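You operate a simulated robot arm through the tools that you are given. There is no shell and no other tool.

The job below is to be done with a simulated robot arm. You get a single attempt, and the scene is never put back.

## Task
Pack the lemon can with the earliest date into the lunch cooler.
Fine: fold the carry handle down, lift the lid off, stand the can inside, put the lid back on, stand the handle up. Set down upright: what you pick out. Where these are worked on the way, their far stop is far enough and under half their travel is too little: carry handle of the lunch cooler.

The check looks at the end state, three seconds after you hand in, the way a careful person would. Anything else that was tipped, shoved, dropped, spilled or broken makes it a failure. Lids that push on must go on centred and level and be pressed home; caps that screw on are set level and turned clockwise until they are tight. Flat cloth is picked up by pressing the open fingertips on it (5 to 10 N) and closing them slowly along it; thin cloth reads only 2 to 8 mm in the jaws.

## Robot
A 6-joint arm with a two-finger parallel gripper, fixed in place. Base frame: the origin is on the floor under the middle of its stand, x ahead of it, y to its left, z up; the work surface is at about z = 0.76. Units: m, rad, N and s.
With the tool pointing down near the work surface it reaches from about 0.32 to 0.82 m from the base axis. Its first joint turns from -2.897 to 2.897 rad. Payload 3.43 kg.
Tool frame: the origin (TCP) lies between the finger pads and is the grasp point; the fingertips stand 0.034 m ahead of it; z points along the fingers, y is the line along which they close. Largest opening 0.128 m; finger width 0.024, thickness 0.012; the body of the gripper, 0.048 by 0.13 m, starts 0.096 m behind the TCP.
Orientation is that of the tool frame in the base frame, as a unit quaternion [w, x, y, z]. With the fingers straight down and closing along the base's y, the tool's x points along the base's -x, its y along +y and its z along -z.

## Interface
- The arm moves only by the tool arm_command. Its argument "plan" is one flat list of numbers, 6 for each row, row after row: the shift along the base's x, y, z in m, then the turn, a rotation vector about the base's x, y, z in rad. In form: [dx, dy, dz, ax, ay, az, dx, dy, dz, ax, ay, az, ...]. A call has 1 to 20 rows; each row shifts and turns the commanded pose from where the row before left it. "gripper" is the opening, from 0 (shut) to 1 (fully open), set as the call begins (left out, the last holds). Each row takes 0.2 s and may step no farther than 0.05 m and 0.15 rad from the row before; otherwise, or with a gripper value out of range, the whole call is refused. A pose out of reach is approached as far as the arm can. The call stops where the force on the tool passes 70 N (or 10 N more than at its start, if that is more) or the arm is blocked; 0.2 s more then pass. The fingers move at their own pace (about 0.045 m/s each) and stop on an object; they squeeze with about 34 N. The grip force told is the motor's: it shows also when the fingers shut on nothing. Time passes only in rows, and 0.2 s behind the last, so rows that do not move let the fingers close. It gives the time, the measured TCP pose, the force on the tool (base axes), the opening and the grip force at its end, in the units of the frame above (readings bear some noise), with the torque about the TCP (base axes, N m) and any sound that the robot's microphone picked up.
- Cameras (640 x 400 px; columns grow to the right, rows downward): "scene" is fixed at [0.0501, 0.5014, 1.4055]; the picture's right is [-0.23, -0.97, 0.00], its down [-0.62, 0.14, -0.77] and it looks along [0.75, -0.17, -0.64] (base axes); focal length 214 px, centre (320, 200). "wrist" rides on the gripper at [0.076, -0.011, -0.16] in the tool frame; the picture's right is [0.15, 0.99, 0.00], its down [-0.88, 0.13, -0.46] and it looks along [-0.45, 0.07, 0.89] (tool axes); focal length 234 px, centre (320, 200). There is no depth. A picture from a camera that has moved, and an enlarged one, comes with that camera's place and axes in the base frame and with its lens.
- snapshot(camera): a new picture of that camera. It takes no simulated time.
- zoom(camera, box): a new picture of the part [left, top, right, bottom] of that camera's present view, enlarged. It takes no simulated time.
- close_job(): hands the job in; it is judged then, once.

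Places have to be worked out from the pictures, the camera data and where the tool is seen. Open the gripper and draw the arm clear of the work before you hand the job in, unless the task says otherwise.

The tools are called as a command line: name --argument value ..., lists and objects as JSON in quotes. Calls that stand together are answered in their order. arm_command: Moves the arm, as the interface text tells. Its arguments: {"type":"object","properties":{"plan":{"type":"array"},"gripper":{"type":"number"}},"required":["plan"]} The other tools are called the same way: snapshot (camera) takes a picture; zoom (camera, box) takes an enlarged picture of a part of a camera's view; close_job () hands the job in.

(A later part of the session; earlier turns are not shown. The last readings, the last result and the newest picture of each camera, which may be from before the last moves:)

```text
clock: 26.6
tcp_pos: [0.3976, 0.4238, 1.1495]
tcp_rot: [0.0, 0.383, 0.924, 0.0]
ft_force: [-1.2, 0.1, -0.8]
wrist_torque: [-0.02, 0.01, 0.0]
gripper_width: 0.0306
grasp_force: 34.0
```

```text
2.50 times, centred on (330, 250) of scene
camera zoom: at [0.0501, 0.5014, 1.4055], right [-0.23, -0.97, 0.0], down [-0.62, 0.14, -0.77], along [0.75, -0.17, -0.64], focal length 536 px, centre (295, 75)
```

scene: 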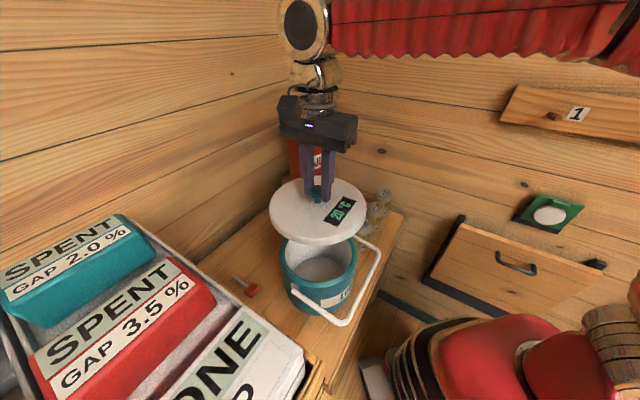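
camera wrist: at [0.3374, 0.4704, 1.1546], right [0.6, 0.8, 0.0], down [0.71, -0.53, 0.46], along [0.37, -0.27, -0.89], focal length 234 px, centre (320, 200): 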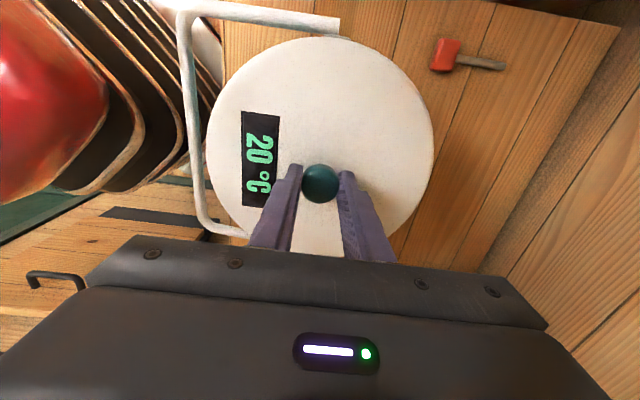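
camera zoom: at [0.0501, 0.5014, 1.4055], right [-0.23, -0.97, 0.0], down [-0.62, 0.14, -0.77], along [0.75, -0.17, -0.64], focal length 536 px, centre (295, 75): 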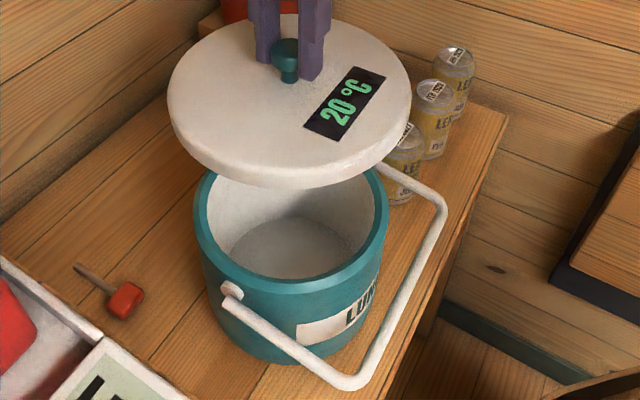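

The lid is off and hanging level, and the cooler is empty. There is free table behind the cooler around (0.636, 0.460), clear of the cooler, the juice stand and the wall. I'll carry the lid there at this height and check.

arm_command --plan '[0.03, 0.0045, 0, 0, 0, 0, 0.04, 0.006, 0, 0, 0, 0, 0.04, 0.006, 0, 0, 0, 0, 0.04, 0.006, 0, 0, 0, 0, 0.04, 0.006, 0, 0, 0, 0, 0.03, 0.0045, 0, 0, 0, 0, 0.0184, 0.0032, 0, 0, 0, 0, 0, 0, 0, 0, 0, 0]'

snapshot --camera "scene"

zoom --camera "scene" --box '[220, 130, 420, 270]'

snapshot --camera "wrist"

```text
clock: 28.4
tcp_pos: [0.593, 0.4317, 1.1275]
tcp_rot: [0.0, 0.383, 0.924, 0.0]
ft_force: [-0.4, -0.4, -1.3]
wrist_torque: [-0.01, 0.01, -0.01]
gripper_width: 0.0309
grasp_force: 34.2
out of reach, approached as far as the arm can: row 5, 6, 7
```

```text
taken
```

scene: 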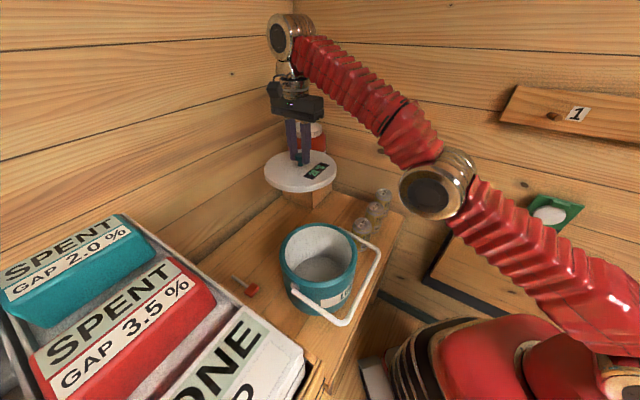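

```text
2.86 times, centred on (320, 200) of scene
camera zoom: at [0.0501, 0.5014, 1.4055], right [-0.23, -0.97, 0.0], down [-0.62, 0.14, -0.77], along [0.75, -0.17, -0.64], focal length 613 px, centre (320, 200)
```

zoom: 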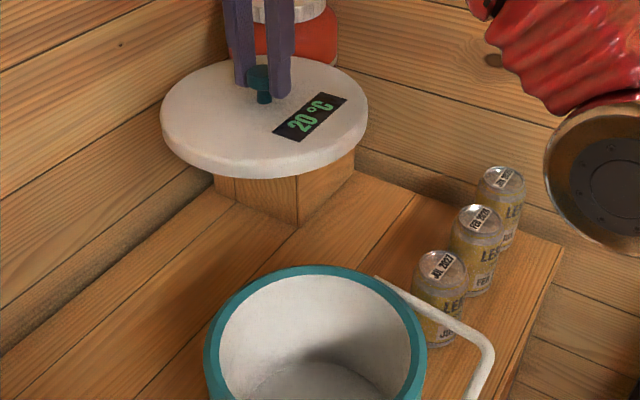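

```text
taken
camera wrist: at [0.5328, 0.4781, 1.286], right [0.6, 0.8, 0.0], down [0.71, -0.53, 0.46], along [0.37, -0.27, -0.89], focal length 234 px, centre (320, 200)
```

wrist: 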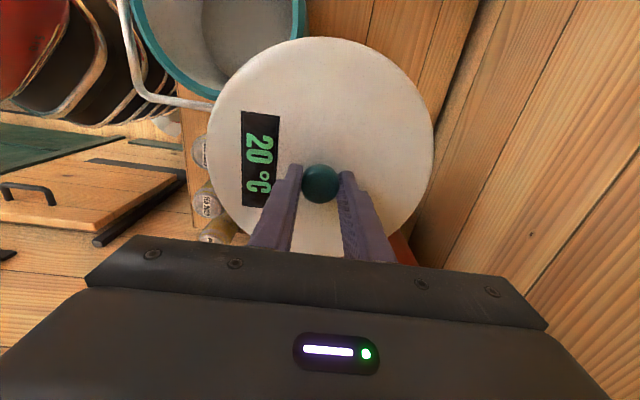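

The target was out of reach at this height (TCP at 0.593, 0.432, 1.1275), but reach grows lower down. I'll descend a little, still above the cooler rim, and see where the arm ends up.

arm_command --plan '[0, 0, -0.02, 0, 0, 0, 0, 0, -0.02, 0, 0, 0, 0, 0, -0.02, 0, 0, 0, 0, 0, 0, 0, 0, 0]'

```text
clock: 29.4
tcp_pos: [0.5961, 0.4353, 1.1079]
tcp_rot: [-0.006, 0.382, 0.924, -0.008]
ft_force: [0.2, 0.3, -0.4]
wrist_torque: [0.05, 0.02, 0.01]
gripper_width: 0.0305
grasp_force: 34.0
out of reach, approached as far as the arm can: row 1, 2, 3
```

The arm's radius tops out at about 0.74 m here, so that spot is too far. A nearer free spot is (0.631, 0.359), about 3 cm clear of the cooler, the JUL can and the juice stand. I'll swing over there while still high.

arm_command --plan '[-0.001, -0.025, 0, 0, 0, 0, -0.001, -0.025, 0, 0, 0, 0, -0.001, -0.025, 0, 0, 0, 0, -0.002, -0.026, 0, 0, 0, 0, 0, 0, 0, 0, 0, 0, 0, 0, 0, 0, 0, 0]'

snapshot --camera "scene"

zoom --camera "scene" --box '[250, 130, 420, 270]'

```text
clock: 30.8
tcp_pos: [0.6384, 0.3657, 1.1232]
tcp_rot: [0.0, 0.382, 0.924, 0.001]
ft_force: [0.5, -0.2, -1.1]
wrist_torque: [0.01, 0.0, 0.01]
gripper_width: 0.0307
grasp_force: 33.9
out of reach, approached as far as the arm can: row 1, 2, 3, 4
```

```text
taken
```

scene: 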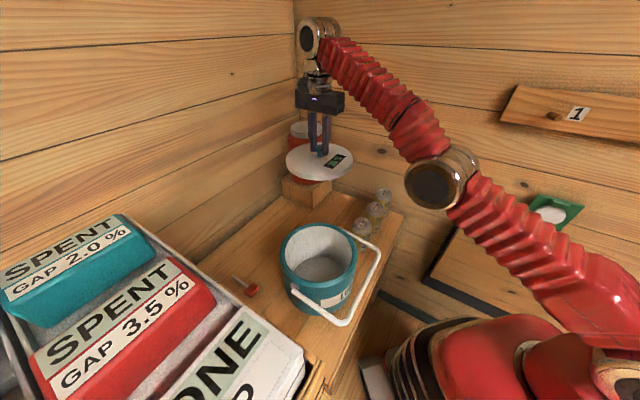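

```text
2.86 times, centred on (335, 200) of scene
camera zoom: at [0.0501, 0.5014, 1.4055], right [-0.23, -0.97, 0.0], down [-0.62, 0.14, -0.77], along [0.75, -0.17, -0.64], focal length 613 px, centre (277, 200)
```

zoom: 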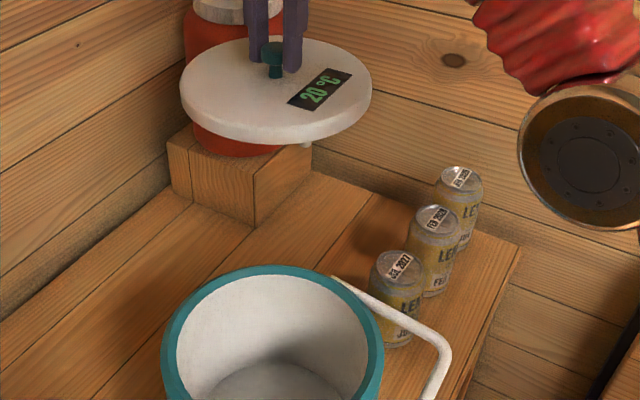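

The lid now hangs over the chosen spot (TCP 0.638, 0.366, 1.123), clear of the jug. I'll hold for a moment to see where the commanded pose settles.

arm_command --plan '[0, 0, 0, 0, 0, 0, 0, 0, 0, 0, 0, 0]'

```text
clock: 31.4
tcp_pos: [0.6394, 0.3647, 1.1236]
tcp_rot: [0.0, 0.382, 0.924, 0.0]
ft_force: [-0.9, -0.3, -1.1]
wrist_torque: [0.0, -0.01, 0.01]
gripper_width: 0.0306
grasp_force: 34.3
```

I'll make a small downward move with a slight pull-in to see how the arm responds.

arm_command --plan '[-0.004, -0.003, -0.01, 0, 0, 0, -0.004, -0.003, -0.01, 0, 0, 0, 0, 0, 0, 0, 0, 0]'

```text
clock: 32.2
tcp_pos: [0.6407, 0.3635, 1.1142]
tcp_rot: [-0.004, 0.383, 0.924, -0.005]
ft_force: [0.7, 0.7, -1.0]
wrist_torque: [0.0, 0.01, -0.01]
gripper_width: 0.0304
grasp_force: 33.6
out of reach, approached as far as the arm can: row 1, 2
```

The arm is stretched almost straight (wrist about 0.25 m above the TCP), so it's stuck near a singularity. I'll pull the target in toward the base, still high, to bend the elbow, then go lower and extend again.

arm_command --plan '[-0.025, -0.014, 0.008, 0, 0, 0, -0.025, -0.014, 0.008, 0, 0, 0, -0.025, -0.014, 0.008, 0, 0, 0, -0.025, -0.014, 0.006, 0, 0, 0, 0, 0, 0, 0, 0, 0, 0, 0, 0, 0, 0, 0]'

snapshot --camera "scene"

```text
clock: 33.6
tcp_pos: [0.5782, 0.3315, 1.1508]
tcp_rot: [0.0, 0.383, 0.924, 0.0]
ft_force: [0.7, -0.8, -1.1]
wrist_torque: [0.01, -0.02, 0.01]
gripper_width: 0.0306
grasp_force: 33.5
out of reach, approached as far as the arm can: row 1, 2
```

```text
taken
```

scene: 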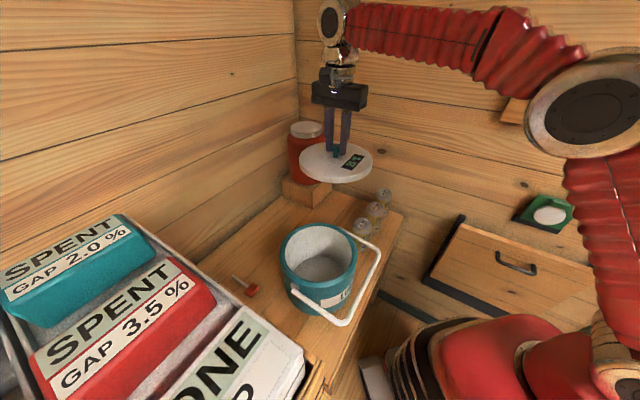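

The elbow is bent again and the arm responds (TCP 0.578, 0.332, 1.151). I'll descend here; the lid stays above the cans and the cooler rim.

arm_command --plan '[0, 0, -0.025, 0, 0, 0, 0, 0, -0.025, 0, 0, 0, 0, 0, -0.025, 0, 0, 0, 0, 0, 0, 0, 0, 0]'

```text
clock: 34.6
tcp_pos: [0.5781, 0.332, 1.0748]
tcp_rot: [0.0, 0.383, 0.924, 0.0]
ft_force: [-0.1, 0.0, -0.9]
wrist_torque: [0.0, -0.01, 0.03]
gripper_width: 0.0307
grasp_force: 33.8
```

It tracks properly now. I'll extend to the set-down spot (0.631, 0.359) at this height.

arm_command --plan '[0.018, 0.009, -0.007, 0, 0, 0, 0.018, 0.009, -0.007, 0, 0, 0, 0.017, 0.009, -0.006, 0, 0, 0, 0, 0, 0, 0, 0, 0]'

zoom --camera "scene" --box '[250, 130, 420, 270]'

snapshot --camera "wrist"

```text
clock: 35.6
tcp_pos: [0.6311, 0.3582, 1.0528]
tcp_rot: [0.001, 0.382, 0.924, 0.0]
ft_force: [0.5, 0.6, -1.0]
wrist_torque: [0.03, -0.04, -0.03]
gripper_width: 0.0307
grasp_force: 34.0
```

```text
2.86 times, centred on (335, 200) of scene
camera zoom: at [0.0501, 0.5014, 1.4055], right [-0.23, -0.97, 0.0], down [-0.62, 0.14, -0.77], along [0.75, -0.17, -0.64], focal length 613 px, centre (277, 200)
```

zoom: 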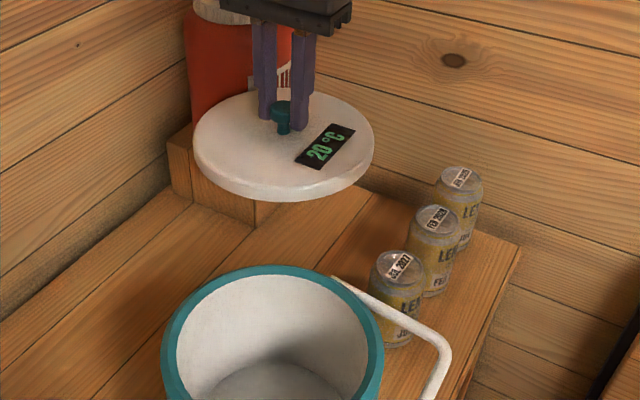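

```text
taken
camera wrist: at [0.5709, 0.4035, 1.2124], right [0.6, 0.8, 0.0], down [0.71, -0.53, 0.46], along [0.37, -0.27, -0.89], focal length 234 px, centre (320, 200)
```

wrist: 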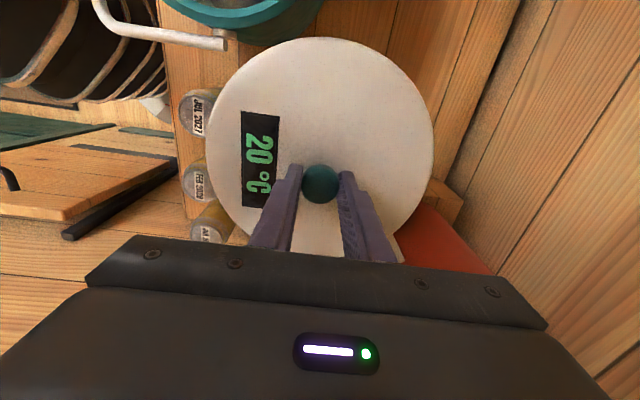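

Everything is clear around the hanging lid. I'll descend to z≈0.90 and check the clearances to the JUL can, cooler and juice stand.

arm_command --plan '[0, 0, -0.03, 0, 0, 0, 0, 0, -0.03, 0, 0, 0, 0, 0, -0.03, 0, 0, 0, 0, 0, -0.03, 0, 0, 0, 0, 0, -0.03, 0, 0, 0, 0, 0, 0, 0, 0, 0]'

zoom --camera "scene" --box '[250, 130, 420, 270]'

snapshot --camera "wrist"

```text
clock: 37.0
tcp_pos: [0.6329, 0.3568, 0.9032]
tcp_rot: [-0.001, 0.382, 0.924, 0.0]
ft_force: [0.9, -0.4, -1.7]
wrist_torque: [-0.02, 0.0, -0.01]
gripper_width: 0.0308
grasp_force: 34.2
```

```text
2.86 times, centred on (335, 200) of scene
camera zoom: at [0.0501, 0.5014, 1.4055], right [-0.23, -0.97, 0.0], down [-0.62, 0.14, -0.77], along [0.75, -0.17, -0.64], focal length 613 px, centre (277, 200)
```

zoom: 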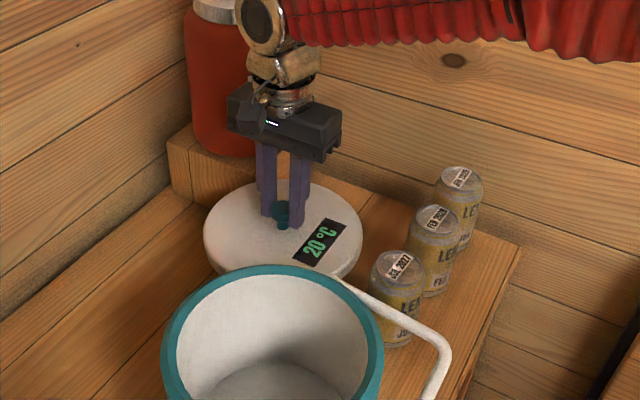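

```text
taken
camera wrist: at [0.5718, 0.4032, 1.0621], right [0.6, 0.8, 0.0], down [0.71, -0.53, 0.46], along [0.37, -0.27, -0.89], focal length 234 px, centre (320, 200)
```

wrist: 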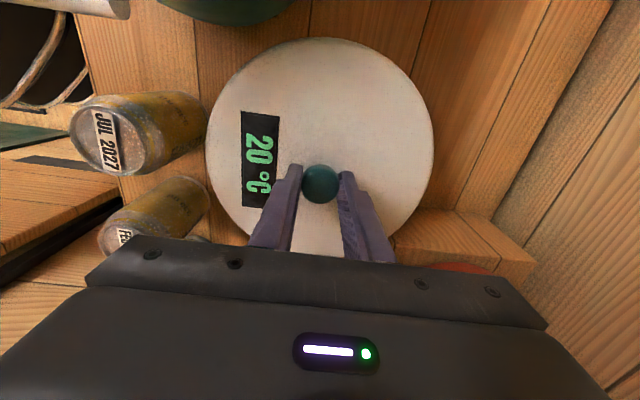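

The lid looks close to the juice stand's near corner, so I'll enlarge that part of the view.

zoom --camera "wrist" --box '[360, 160, 560, 285]'

zoom --camera "wrist" --box '[60, 60, 260, 185]'

zoom --camera "scene" --box '[290, 160, 370, 220]'

```text
3.20 times, centred on (460, 222) of wrist
camera zoom: at [0.5718, 0.4032, 1.0621], right [0.6, 0.8, 0.0], down [0.71, -0.53, 0.46], along [0.37, -0.27, -0.89], focal length 749 px, centre (-128, 128)
```

zoom: 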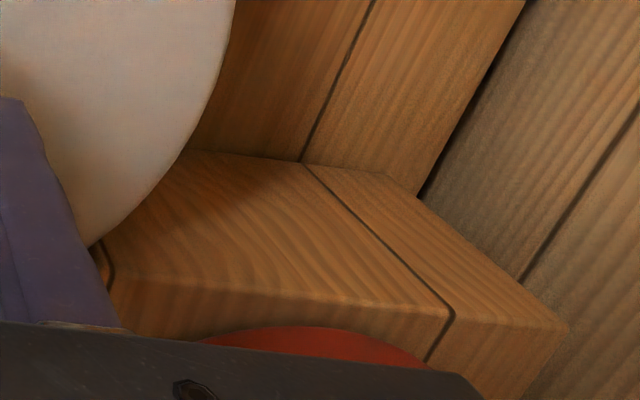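

```text
3.20 times, centred on (160, 122) of wrist
camera zoom: at [0.5718, 0.4032, 1.0621], right [0.6, 0.8, 0.0], down [0.71, -0.53, 0.46], along [0.37, -0.27, -0.89], focal length 749 px, centre (832, 448)
```

zoom: 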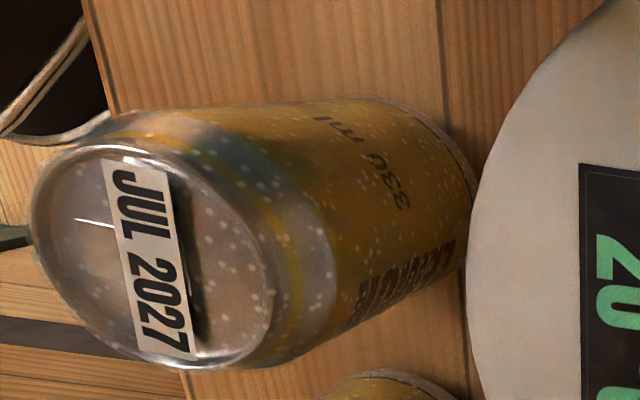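

```text
6.67 times, centred on (330, 190) of scene
camera zoom: at [0.0501, 0.5014, 1.4055], right [-0.23, -0.97, 0.0], down [-0.62, 0.14, -0.77], along [0.75, -0.17, -0.64], focal length 1430 px, centre (253, 267)
```

zoom: 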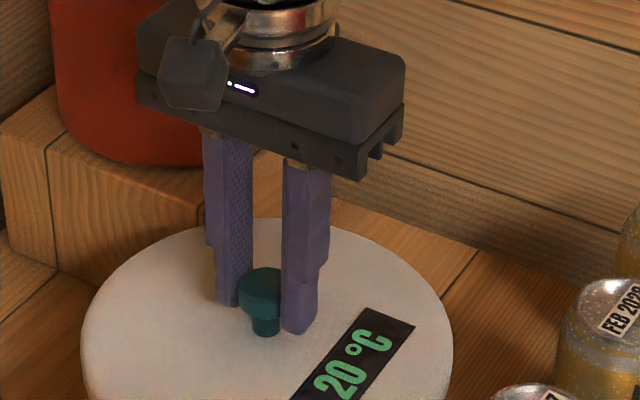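

I'll shift the lid about 8 mm away from the stand's corner, leaving at least 2 cm on every side, and descend close to the table.

arm_command --plan '[-0.008, 0.0015, 0, 0, 0, 0, 0, 0, -0.02, 0, 0, 0, 0, 0, -0.02, 0, 0, 0, 0, 0, -0.01, 0, 0, 0, 0, 0, 0, 0, 0, 0]'

zoom --camera "scene" --box '[280, 150, 400, 240]'

snapshot --camera "wrist"

```text
clock: 38.2
tcp_pos: [0.6243, 0.3579, 0.8523]
tcp_rot: [0.001, 0.382, 0.924, 0.0]
ft_force: [0.8, -0.8, -0.9]
wrist_torque: [0.0, 0.05, 0.0]
gripper_width: 0.0308
grasp_force: 34.3
```

```text
4.44 times, centred on (340, 195) of scene
camera zoom: at [0.0501, 0.5014, 1.4055], right [-0.23, -0.97, 0.0], down [-0.62, 0.14, -0.77], along [0.75, -0.17, -0.64], focal length 953 px, centre (231, 222)
```

zoom: 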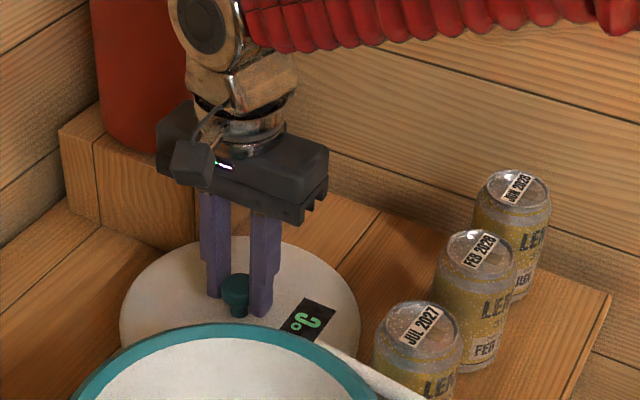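

```text
taken
camera wrist: at [0.5631, 0.4051, 1.0127], right [0.6, 0.8, 0.0], down [0.71, -0.53, 0.46], along [0.37, -0.27, -0.89], focal length 234 px, centre (320, 200)
```

wrist: 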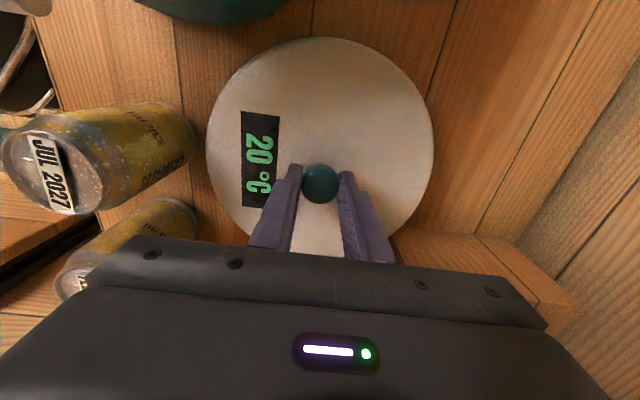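

There are clear gaps on every side. I'll lower in small steps and watch for contact.

arm_command --plan '[0, 0, -0.004, 0, 0, 0, 0, 0, -0.004, 0, 0, 0, 0, 0, -0.004, 0, 0, 0, 0, 0, 0, 0, 0, 0]'

arm_command --plan '[0, 0, -0.003, 0, 0, 0, 0, 0, -0.003, 0, 0, 0, 0, 0, 0, 0, 0, 0]'

```text
clock: 39.2
tcp_pos: [0.6222, 0.3588, 0.8426]
tcp_rot: [-0.001, 0.383, 0.924, 0.0]
ft_force: [-0.3, 0.2, -1.6]
wrist_torque: [-0.01, 0.0, 0.02]
gripper_width: 0.0306
grasp_force: 34.3
```

```text
clock: 40.0
tcp_pos: [0.6232, 0.3586, 0.836]
tcp_rot: [0.0, 0.383, 0.924, 0.001]
ft_force: [-0.6, -0.7, -1.7]
wrist_torque: [-0.02, 0.05, 0.03]
gripper_width: 0.0307
grasp_force: 33.9
```

No contact yet at z=0.836, so I'll keep stepping down.

arm_command --plan '[0, 0, -0.003, 0, 0, 0, 0, 0, -0.003, 0, 0, 0, 0, 0, 0, 0, 0, 0]'

arm_command --plan '[0, 0, -0.002, 0, 0, 0, 0, 0, -0.002, 0, 0, 0, 0, 0, 0, 0, 0, 0]'

zoom --camera "wrist" --box '[180, 20, 460, 195]'

```text
clock: 40.8
tcp_pos: [0.6234, 0.3583, 0.833]
tcp_rot: [0.002, 0.382, 0.924, 0.001]
ft_force: [-5.5, -5.3, 27.0]
wrist_torque: [-0.13, 0.33, -0.03]
gripper_width: 0.0305
grasp_force: 33.9
```

```text
clock: 41.6
tcp_pos: [0.6241, 0.36, 0.8285]
tcp_rot: [0.002, 0.383, 0.924, 0.001]
ft_force: [-1.7, -1.7, 36.7]
wrist_torque: [-0.02, 0.02, -0.02]
gripper_width: 0.0306
grasp_force: 33.6
```

```text
2.29 times, centred on (320, 108) of wrist
camera zoom: at [0.5623, 0.4048, 0.9866], right [0.6, 0.8, 0.0], down [0.71, -0.53, 0.46], along [0.37, -0.27, -0.89], focal length 535 px, centre (320, 411)
```

zoom: 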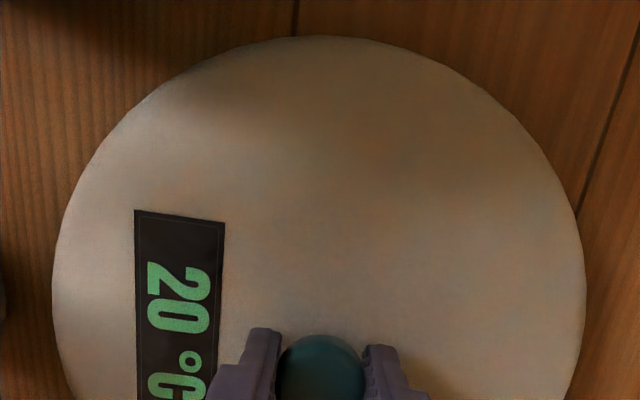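

Contact came at z≈0.833, with up to 37 N, so the lid is on the table. I'll ease up a few millimetres to take the load off, then open.

arm_command --plan '[0, 0, 0.002, 0, 0, 0, 0, 0, 0.002, 0, 0, 0, 0, 0, 0, 0, 0, 0]'

```text
clock: 42.4
tcp_pos: [0.6218, 0.3597, 0.8273]
tcp_rot: [-0.002, 0.383, 0.924, -0.003]
ft_force: [0.7, -0.2, 0.1]
wrist_torque: [-0.03, -0.18, 0.04]
gripper_width: 0.0306
grasp_force: 34.5
```

The load is off. I'll release the knob.

arm_command --plan '[0, 0, 0, 0, 0, 0, 0, 0, 0, 0, 0, 0, 0, 0, 0, 0, 0, 0, 0, 0, 0, 0, 0, 0]' --gripper 0.6

snapshot --camera "wrist"

zoom --camera "scene" --box '[280, 150, 400, 240]'

```text
clock: 43.4
tcp_pos: [0.6232, 0.3583, 0.8295]
tcp_rot: [0.0, 0.383, 0.924, -0.001]
ft_force: [-0.3, -0.3, 0.1]
wrist_torque: [0.0, 0.0, 0.02]
gripper_width: 0.0768
grasp_force: 0.1
```

```text
taken
camera wrist: at [0.5625, 0.4051, 0.989], right [0.6, 0.8, 0.0], down [0.71, -0.53, 0.46], along [0.37, -0.27, -0.89], focal length 234 px, centre (320, 200)
```

wrist: 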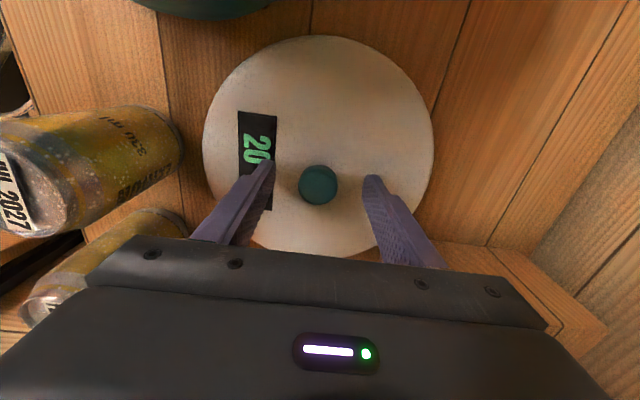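

```text
4.44 times, centred on (340, 195) of scene
camera zoom: at [0.0501, 0.5014, 1.4055], right [-0.23, -0.97, 0.0], down [-0.62, 0.14, -0.77], along [0.75, -0.17, -0.64], focal length 953 px, centre (231, 222)
```

zoom: 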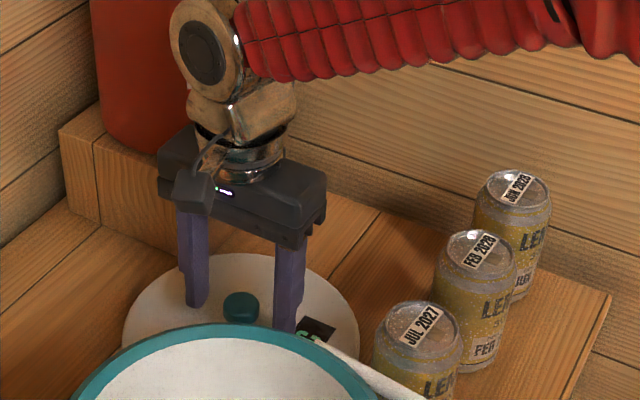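

The lid sits flat with the knob between the open fingers. I'll note the TCP here (0.623, 0.358) for picking it up again, then rise and move over the JUL 2027 can at (0.509, 0.248).

arm_command --plan '[0, 0, 0.03, 0, 0, 0, 0, 0, 0.04, 0, 0, 0, 0, 0, 0.04, 0, 0, 0, 0, 0, 0.05, 0, 0, 0, -0.0286, -0.0276, 0.01, 0, 0, 0, -0.0286, -0.0276, 0, 0, 0, 0, -0.0286, -0.0276, 0, 0, 0, 0, -0.0286, -0.0276, 0, 0, 0, 0, 0, 0, 0, 0, 0, 0]' --gripper 0.6

snapshot --camera "wrist"

zoom --camera "scene" --box '[240, 150, 420, 290]'

```text
clock: 45.4
tcp_pos: [0.5071, 0.2485, 1.0003]
tcp_rot: [0.0, 0.383, 0.924, 0.0]
ft_force: [-0.4, 0.5, 1.0]
wrist_torque: [0.02, 0.02, -0.03]
gripper_width: 0.0772
grasp_force: 0.1
```

```text
taken
camera wrist: at [0.4464, 0.2949, 1.1588], right [0.6, 0.8, 0.0], down [0.71, -0.53, 0.46], along [0.37, -0.27, -0.89], focal length 234 px, centre (320, 200)
```

wrist: 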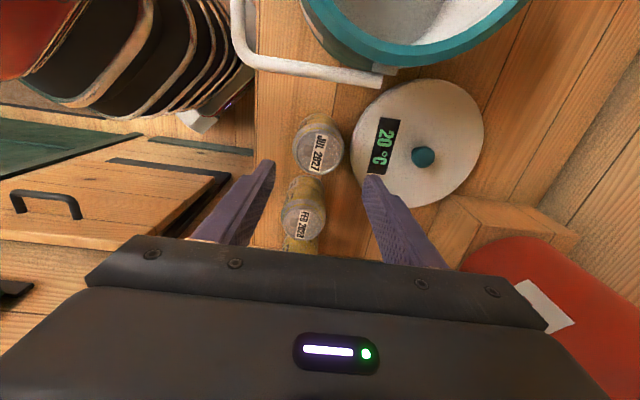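

```text
2.86 times, centred on (330, 220) of scene
camera zoom: at [0.0501, 0.5014, 1.4055], right [-0.23, -0.97, 0.0], down [-0.62, 0.14, -0.77], along [0.75, -0.17, -0.64], focal length 613 px, centre (291, 143)
```

zoom: 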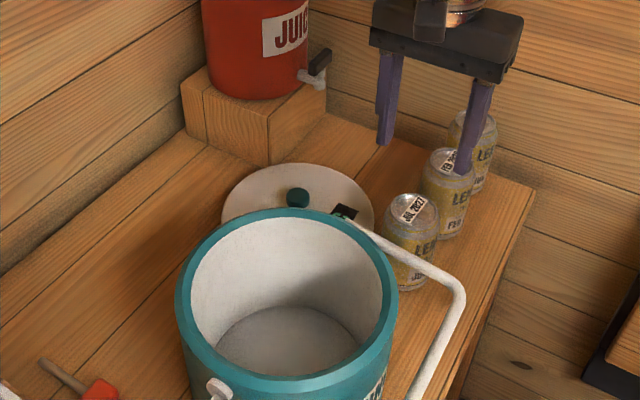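

The JUL 2027 can is at (0.5095, 0.249), just under the tool. I'll open wider and lower until the fingertips are just above the can top, then check.

arm_command --plan '[0.002, 0.0005, -0.02, 0, 0, 0, 0, 0, -0.025, 0, 0, 0, 0, 0, -0.025, 0, 0, 0, 0, 0, 0, 0, 0, 0]' --gripper 0.9

snapshot --camera "wrist"

zoom --camera "scene" --box '[320, 160, 420, 240]'

```text
clock: 46.4
tcp_pos: [0.5106, 0.2483, 0.9297]
tcp_rot: [0.0, 0.383, 0.924, 0.0]
ft_force: [0.0, -0.1, 0.3]
wrist_torque: [0.02, 0.02, 0.0]
gripper_width: 0.1152
grasp_force: 0.0
```

```text
taken
camera wrist: at [0.4495, 0.2951, 1.0894], right [0.6, 0.8, 0.0], down [0.71, -0.53, 0.46], along [0.37, -0.27, -0.89], focal length 234 px, centre (320, 200)
```

wrist: 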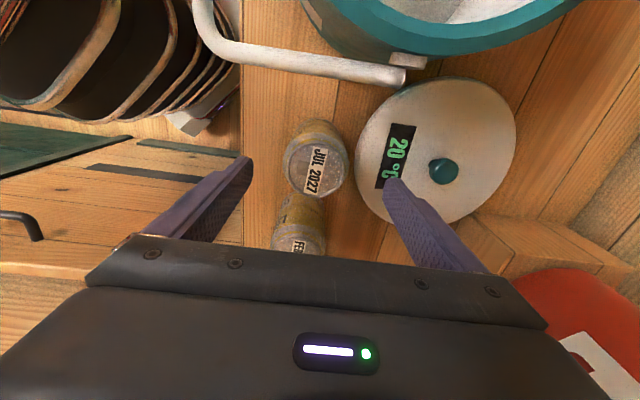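

```text
5.00 times, centred on (370, 200) of scene
camera zoom: at [0.0501, 0.5014, 1.4055], right [-0.23, -0.97, 0.0], down [-0.62, 0.14, -0.77], along [0.75, -0.17, -0.64], focal length 1072 px, centre (70, 200)
```

zoom: 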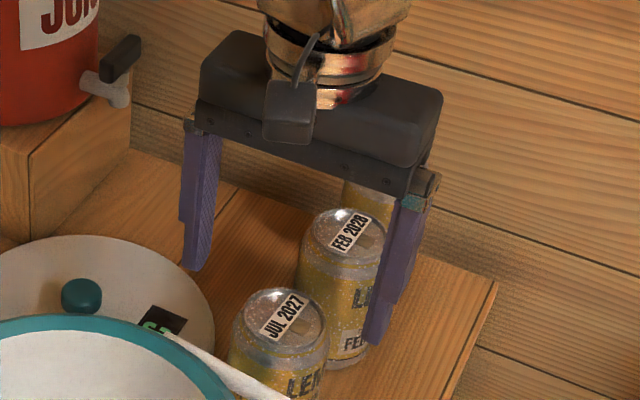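

The can is centred between the fingers to within 2 to 3 mm. I'll lower the fingers around its upper body.

arm_command --plan '[0, 0, -0.02, 0, 0, 0, 0, 0, -0.02, 0, 0, 0, 0, 0, -0.02, 0, 0, 0, 0, 0, -0.012, 0, 0, 0, 0, 0, 0, 0, 0, 0]'

zoom --camera "scene" --box '[320, 160, 420, 240]'

snapshot --camera "wrist"

```text
clock: 47.6
tcp_pos: [0.5103, 0.249, 0.8584]
tcp_rot: [0.0, 0.382, 0.924, 0.0]
ft_force: [0.0, -0.1, 0.3]
wrist_torque: [0.0, 0.02, -0.01]
gripper_width: 0.1153
grasp_force: 0.0
```

```text
5.00 times, centred on (370, 200) of scene
camera zoom: at [0.0501, 0.5014, 1.4055], right [-0.23, -0.97, 0.0], down [-0.62, 0.14, -0.77], along [0.75, -0.17, -0.64], focal length 1072 px, centre (70, 200)
```

zoom: 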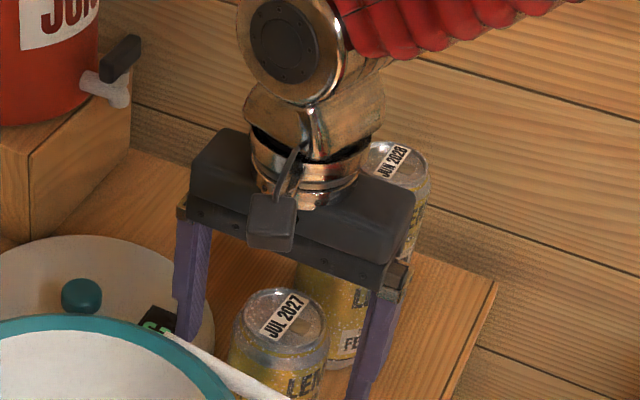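

```text
taken
camera wrist: at [0.4503, 0.2948, 1.017], right [0.6, 0.8, 0.0], down [0.71, -0.53, 0.46], along [0.37, -0.27, -0.89], focal length 234 px, centre (320, 200)
```

wrist: 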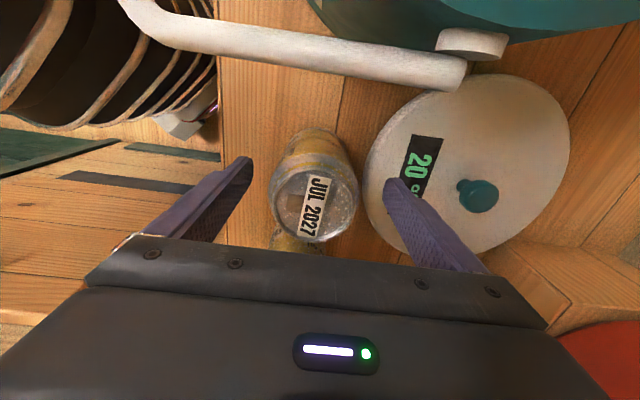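

The can is centred between the fingers. I'll close on it.

arm_command --plan '[0, 0, 0, 0, 0, 0, 0, 0, 0, 0, 0, 0, 0, 0, 0, 0, 0, 0, 0, 0, 0, 0, 0, 0, 0, 0, 0, 0, 0, 0]' --gripper 0.0

snapshot --camera "wrist"

```text
clock: 48.8
tcp_pos: [0.511, 0.2487, 0.8591]
tcp_rot: [0.0, 0.383, 0.924, 0.001]
ft_force: [-1.6, 0.0, -0.4]
wrist_torque: [0.02, 0.02, -0.02]
gripper_width: 0.0653
grasp_force: 34.1
```

```text
taken
camera wrist: at [0.4503, 0.2949, 1.0173], right [0.6, 0.8, 0.0], down [0.71, -0.53, 0.46], along [0.37, -0.27, -0.89], focal length 234 px, centre (320, 200)
```

wrist: 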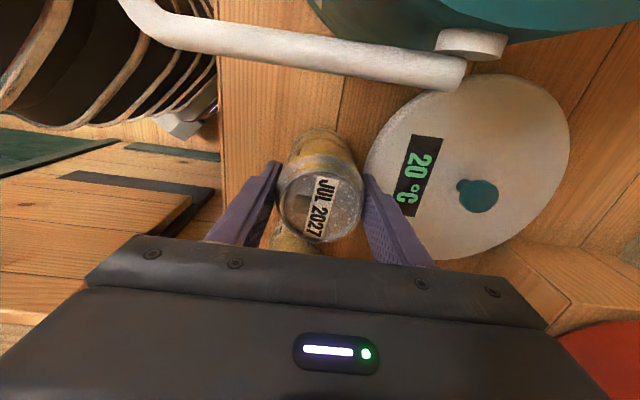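

The can is gripped at 65 mm. I'll lift it gently first and check the load.

arm_command --plan '[0, 0, 0.005, 0, 0, 0, 0, 0, 0.01, 0, 0, 0, 0, 0, 0.015, 0, 0, 0, 0, 0, 0, 0, 0, 0]'

zoom --camera "scene" --box '[300, 150, 420, 250]'

```text
clock: 49.8
tcp_pos: [0.5108, 0.2487, 0.8883]
tcp_rot: [0.0, 0.383, 0.924, 0.0]
ft_force: [0.4, 0.0, -3.5]
wrist_torque: [0.0, -0.02, 0.02]
gripper_width: 0.0654
grasp_force: 34.0
```

```text
4.00 times, centred on (360, 200) of scene
camera zoom: at [0.0501, 0.5014, 1.4055], right [-0.23, -0.97, 0.0], down [-0.62, 0.14, -0.77], along [0.75, -0.17, -0.64], focal length 858 px, centre (160, 200)
```

zoom: 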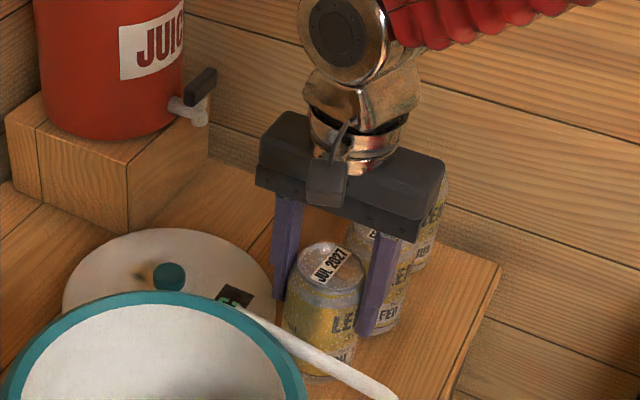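

The can is held (3.5 N). I'll lift it clear of the cooler rim, then carry it over the cooler's opening.

arm_command --plan '[0, 0, 0.03, 0, 0, 0, 0, 0, 0.04, 0, 0, 0, 0, 0, 0.04, 0, 0, 0, 0, 0, 0.04, 0, 0, 0, 0, 0, 0.04, 0, 0, 0, -0.0228, 0.0355, 0, 0, 0, 0, -0.0228, 0.0355, 0, 0, 0, 0, -0.0228, 0.0355, 0, 0, 0, 0, -0.0228, 0.0355, 0, 0, 0, 0, -0.0226, 0.0353, 0, 0, 0, 0, 0, 0, 0, 0, 0, 0]'

snapshot --camera "wrist"

zoom --camera "scene" --box '[240, 160, 420, 330]'

```text
clock: 52.2
tcp_pos: [0.3966, 0.4275, 1.0785]
tcp_rot: [0.001, 0.383, 0.924, -0.001]
ft_force: [-0.1, -0.7, -3.9]
wrist_torque: [0.03, -0.03, -0.02]
gripper_width: 0.0654
grasp_force: 33.9
```

```text
taken
camera wrist: at [0.3363, 0.4726, 1.2372], right [0.6, 0.8, 0.0], down [0.71, -0.53, 0.46], along [0.37, -0.27, -0.89], focal length 234 px, centre (320, 200)
```

wrist: 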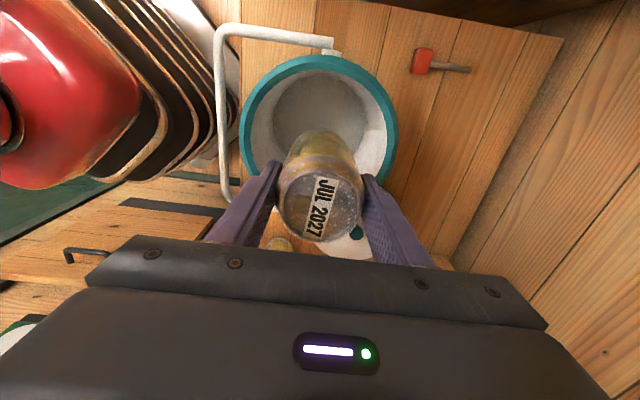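

```text
2.35 times, centred on (330, 245) of scene
camera zoom: at [0.0501, 0.5014, 1.4055], right [-0.23, -0.97, 0.0], down [-0.62, 0.14, -0.77], along [0.75, -0.17, -0.64], focal length 505 px, centre (296, 94)
```

zoom: 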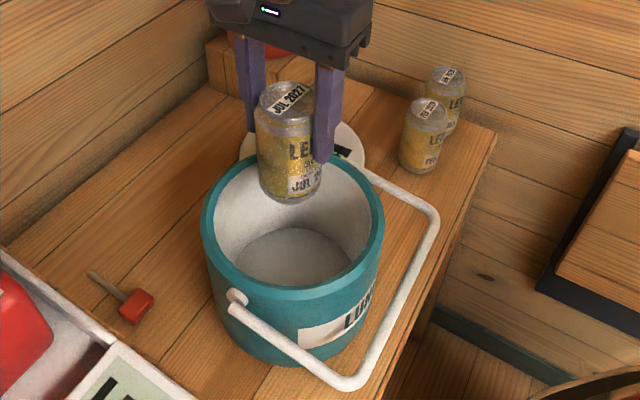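

The can hangs over the middle of the opening (inner radius about 0.08). I'll lower it until its base is about 4 cm above the table level, then feel for the cooler floor.

arm_command --plan '[0, 0, -0.03, 0, 0, 0, 0, 0, -0.035, 0, 0, 0, 0, 0, -0.035, 0, 0, 0, 0, 0, -0.035, 0, 0, 0, 0, 0, -0.035, 0, 0, 0, 0, 0, 0, 0, 0, 0]'

zoom --camera "scene" --box '[240, 160, 420, 330]'

snapshot --camera "wrist"

```text
clock: 53.6
tcp_pos: [0.3972, 0.4274, 0.9089]
tcp_rot: [0.0, 0.383, 0.924, 0.0]
ft_force: [0.3, 0.0, -4.2]
wrist_torque: [-0.01, 0.01, 0.01]
gripper_width: 0.0654
grasp_force: 33.9
```

```text
2.35 times, centred on (330, 245) of scene
camera zoom: at [0.0501, 0.5014, 1.4055], right [-0.23, -0.97, 0.0], down [-0.62, 0.14, -0.77], along [0.75, -0.17, -0.64], focal length 505 px, centre (296, 94)
```

zoom: 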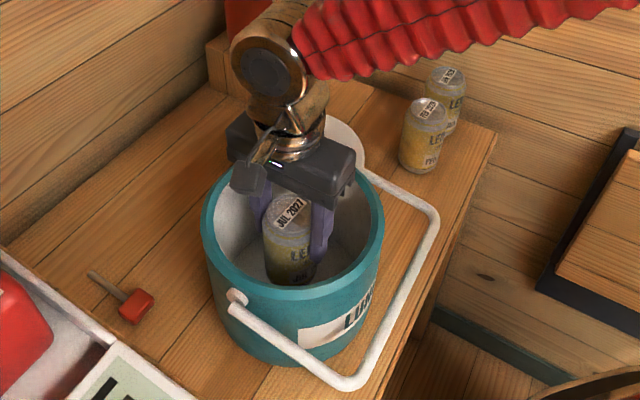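

```text
taken
camera wrist: at [0.3362, 0.4727, 1.0669], right [0.6, 0.8, 0.0], down [0.71, -0.53, 0.46], along [0.37, -0.27, -0.89], focal length 234 px, centre (320, 200)
```

wrist: 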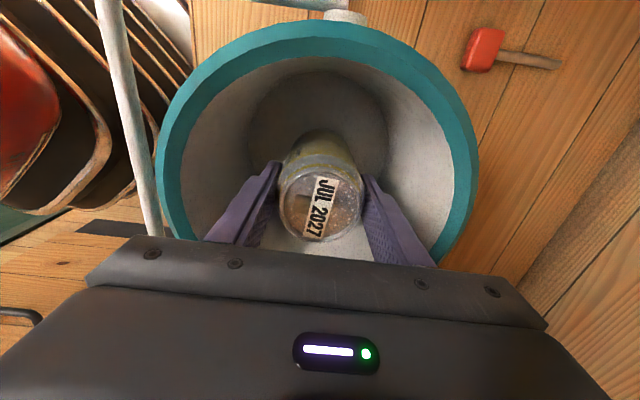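

The can is inside and centred. I'll step down carefully to find the floor.

arm_command --plan '[0, 0, -0.004, 0, 0, 0, 0, 0, -0.004, 0, 0, 0, 0, 0, -0.004, 0, 0, 0, 0, 0, 0, 0, 0, 0]'

```text
clock: 54.6
tcp_pos: [0.3971, 0.4271, 0.8967]
tcp_rot: [0.0, 0.383, 0.924, 0.0]
ft_force: [0.4, 0.0, -3.7]
wrist_torque: [-0.04, 0.02, 0.02]
gripper_width: 0.0653
grasp_force: 34.2
```

No contact at z=0.897, so I'll keep going.

arm_command --plan '[0, 0, -0.003, 0, 0, 0, 0, 0, -0.003, 0, 0, 0, 0, 0, -0.003, 0, 0, 0, 0, 0, 0, 0, 0, 0]'

```text
clock: 55.6
tcp_pos: [0.3961, 0.4253, 0.8881]
tcp_rot: [0.001, 0.382, 0.924, 0.0]
ft_force: [0.2, 0.6, -3.5]
wrist_torque: [0.04, 0.02, 0.0]
gripper_width: 0.0651
grasp_force: 33.9
```

Still free, so I'll take 2 mm steps now.

arm_command --plan '[0, 0, -0.002, 0, 0, 0, 0, 0, -0.002, 0, 0, 0, 0, 0, 0, 0, 0, 0]'

```text
clock: 56.4
tcp_pos: [0.397, 0.427, 0.883]
tcp_rot: [0.0, 0.383, 0.924, 0.0]
ft_force: [0.3, 0.5, -3.3]
wrist_torque: [0.0, 0.02, -0.02]
gripper_width: 0.0655
grasp_force: 34.4
```

Still carrying the can's full weight, so I'll go on in 2 mm steps.

arm_command --plan '[0, 0, -0.002, 0, 0, 0, 0, 0, -0.002, 0, 0, 0, 0, 0, 0, 0, 0, 0]'

```text
clock: 57.2
tcp_pos: [0.3961, 0.4266, 0.8794]
tcp_rot: [0.0, 0.382, 0.924, 0.0]
ft_force: [0.1, 0.2, -3.4]
wrist_torque: [-0.02, 0.03, -0.02]
gripper_width: 0.0649
grasp_force: 33.9
```

Still free, so I'll continue.

arm_command --plan '[0, 0, -0.002, 0, 0, 0, 0, 0, -0.002, 0, 0, 0, 0, 0, 0, 0, 0, 0]'

```text
clock: 58.0
tcp_pos: [0.3968, 0.4265, 0.8763]
tcp_rot: [0.0, 0.383, 0.924, 0.0]
ft_force: [-1.3, -5.7, 18.5]
wrist_torque: [-0.55, 0.35, 0.11]
gripper_width: 0.065
grasp_force: 34.1
```

The can touched the floor at z≈0.8765. I'll ease up about 1.5 mm to take the pressure off, then open the fingers inside the cooler.

arm_command --plan '[0, 0, 0.0015, 0, 0, 0, 0, 0, 0, 0, 0, 0]'

arm_command --plan '[0, 0, 0, 0, 0, 0, 0, 0, 0, 0, 0, 0, 0, 0, 0, 0, 0, 0]' --gripper 0.72

snapshot --camera "wrist"

```text
clock: 58.6
tcp_pos: [0.3976, 0.4266, 0.877]
tcp_rot: [0.0, 0.382, 0.924, 0.0]
ft_force: [0.4, 0.5, 4.3]
wrist_torque: [0.12, -0.22, 0.0]
gripper_width: 0.0654
grasp_force: 34.9
```

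```text
clock: 59.4
tcp_pos: [0.3958, 0.4261, 0.8773]
tcp_rot: [0.0, 0.382, 0.924, 0.0]
ft_force: [0.5, -0.4, -0.3]
wrist_torque: [0.01, 0.0, 0.0]
gripper_width: 0.0923
grasp_force: 0.1
```

```text
taken
camera wrist: at [0.3365, 0.4724, 1.0354], right [0.6, 0.8, 0.0], down [0.71, -0.53, 0.46], along [0.37, -0.27, -0.89], focal length 234 px, centre (320, 200)
```

wrist: 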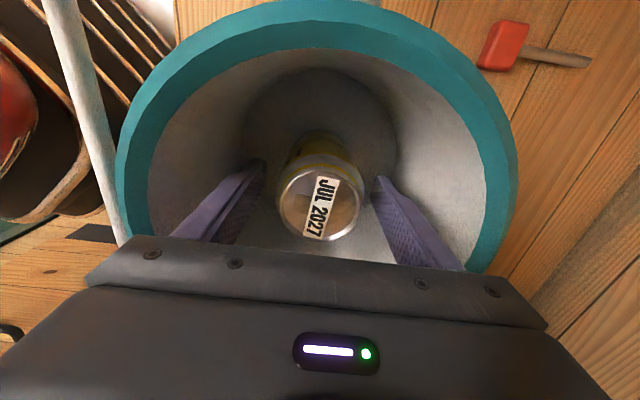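

The can stands free with clear gaps to both fingers. I'll rise straight up out of the cooler.

arm_command --plan '[0, 0, 0.01, 0, 0, 0, 0, 0, 0.02, 0, 0, 0, 0, 0, 0.03, 0, 0, 0, 0, 0, 0.03, 0, 0, 0, 0, 0, 0.04, 0, 0, 0, 0, 0, 0.04, 0, 0, 0, 0, 0, 0, 0, 0, 0]'

snapshot --camera "wrist"

zoom --camera "scene" --box '[240, 160, 420, 330]'

zoom --camera "scene" --box '[265, 215, 361, 325]'

```text
clock: 61.0
tcp_pos: [0.3962, 0.4251, 1.0464]
tcp_rot: [0.0, 0.382, 0.924, -0.001]
ft_force: [0.7, 0.4, -0.2]
wrist_torque: [0.01, 0.01, -0.01]
gripper_width: 0.0923
grasp_force: 0.1
```

```text
taken
camera wrist: at [0.3357, 0.4715, 1.2047], right [0.6, 0.8, 0.0], down [0.71, -0.53, 0.46], along [0.37, -0.27, -0.89], focal length 234 px, centre (320, 200)
```

wrist: 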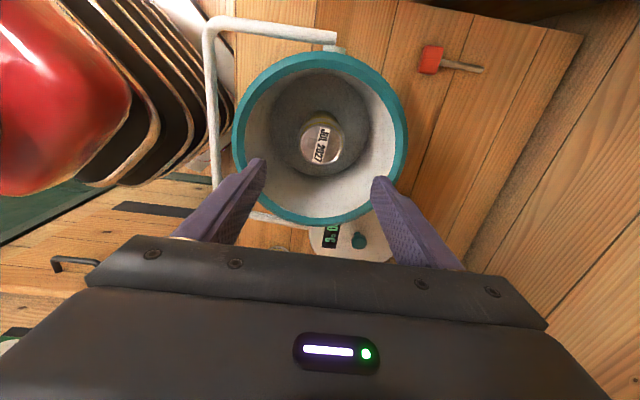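

```text
2.35 times, centred on (330, 245) of scene
camera zoom: at [0.0501, 0.5014, 1.4055], right [-0.23, -0.97, 0.0], down [-0.62, 0.14, -0.77], along [0.75, -0.17, -0.64], focal length 505 px, centre (296, 94)
```

zoom: 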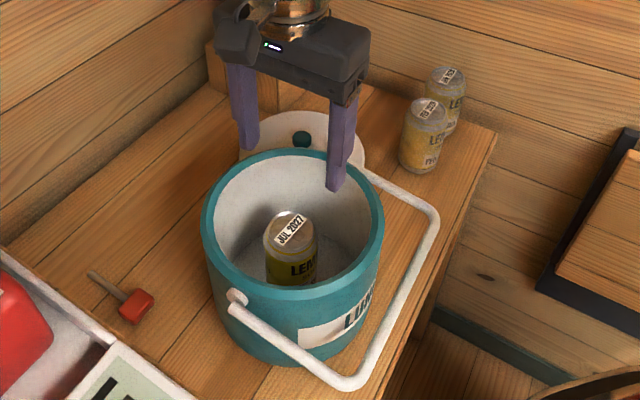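

```text
3.64 times, centred on (313, 270) of scene
camera zoom: at [0.0501, 0.5014, 1.4055], right [-0.23, -0.97, 0.0], down [-0.62, 0.14, -0.77], along [0.75, -0.17, -0.64], focal length 780 px, centre (346, -54)
```

zoom: 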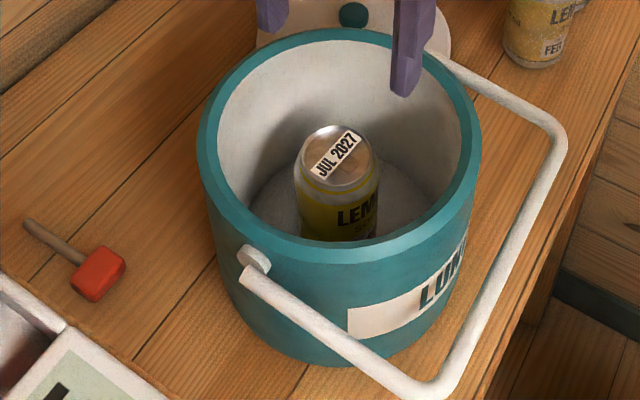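

The can stands upright in the cooler and the cooler hasn't moved (rim centre ≈ (0.397, 0.428)). I'll go back over the lid's knob at (0.623, 0.358).

arm_command --plan '[0.0378, -0.0112, 0, 0, 0, 0, 0.0378, -0.0112, 0, 0, 0, 0, 0.0378, -0.0112, 0, 0, 0, 0, 0.0378, -0.0112, 0, 0, 0, 0, 0.0378, -0.0112, -0.02, 0, 0, 0, 0.0378, -0.0112, -0.03, 0, 0, 0, 0, 0, -0.04, 0, 0, 0, 0, 0, 0, 0, 0, 0]' --gripper 0.6

snapshot --camera "wrist"

zoom --camera "scene" --box '[280, 150, 400, 240]'

```text
clock: 62.8
tcp_pos: [0.6245, 0.3589, 0.9569]
tcp_rot: [-0.001, 0.383, 0.924, 0.0]
ft_force: [-0.7, -0.3, 0.0]
wrist_torque: [-0.02, -0.01, 0.01]
gripper_width: 0.0766
grasp_force: 0.1
```

```text
taken
camera wrist: at [0.5635, 0.4051, 1.1156], right [0.6, 0.8, 0.0], down [0.71, -0.53, 0.46], along [0.37, -0.27, -0.89], focal length 234 px, centre (320, 200)
```

wrist: 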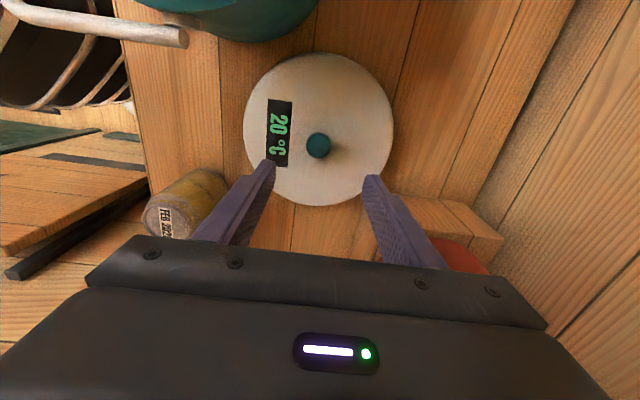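

```text
4.44 times, centred on (340, 195) of scene
camera zoom: at [0.0501, 0.5014, 1.4055], right [-0.23, -0.97, 0.0], down [-0.62, 0.14, -0.77], along [0.75, -0.17, -0.64], focal length 953 px, centre (231, 222)
```

zoom: 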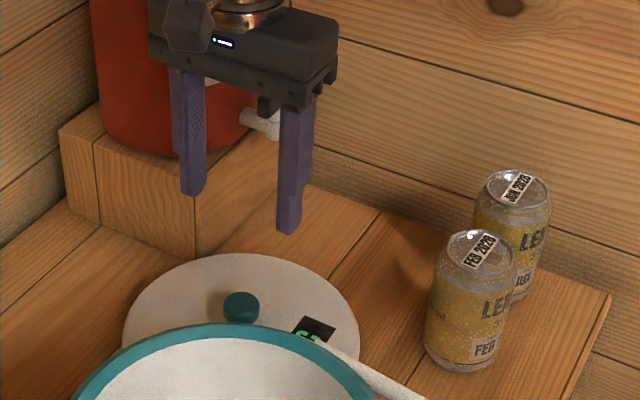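

The knob reads about (0.621, 0.360), the same few-millimetre offset I lifted it with. I'll lower to the height I released it at, about 0.831.

arm_command --plan '[-0.0005, -0.0005, -0.04, 0, 0, 0, -0.0005, 0, -0.04, 0, 0, 0, 0, 0, -0.03, 0, 0, 0, 0, 0, -0.015, 0, 0, 0, 0, 0, 0, 0, 0, 0]'

snapshot --camera "wrist"

```text
clock: 64.0
tcp_pos: [0.6227, 0.3581, 0.8327]
tcp_rot: [0.0, 0.383, 0.924, 0.0]
ft_force: [0.3, -0.6, -1.1]
wrist_torque: [0.03, 0.02, 0.01]
gripper_width: 0.0767
grasp_force: 0.0
```

```text
taken
camera wrist: at [0.5623, 0.4045, 0.9903], right [0.6, 0.8, 0.0], down [0.71, -0.53, 0.46], along [0.37, -0.27, -0.89], focal length 234 px, centre (320, 200)
```

wrist: 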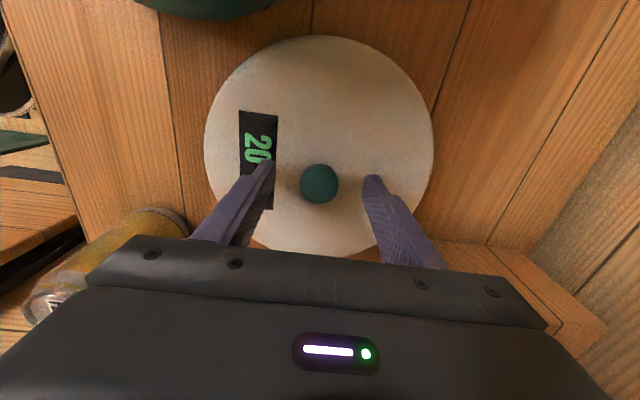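

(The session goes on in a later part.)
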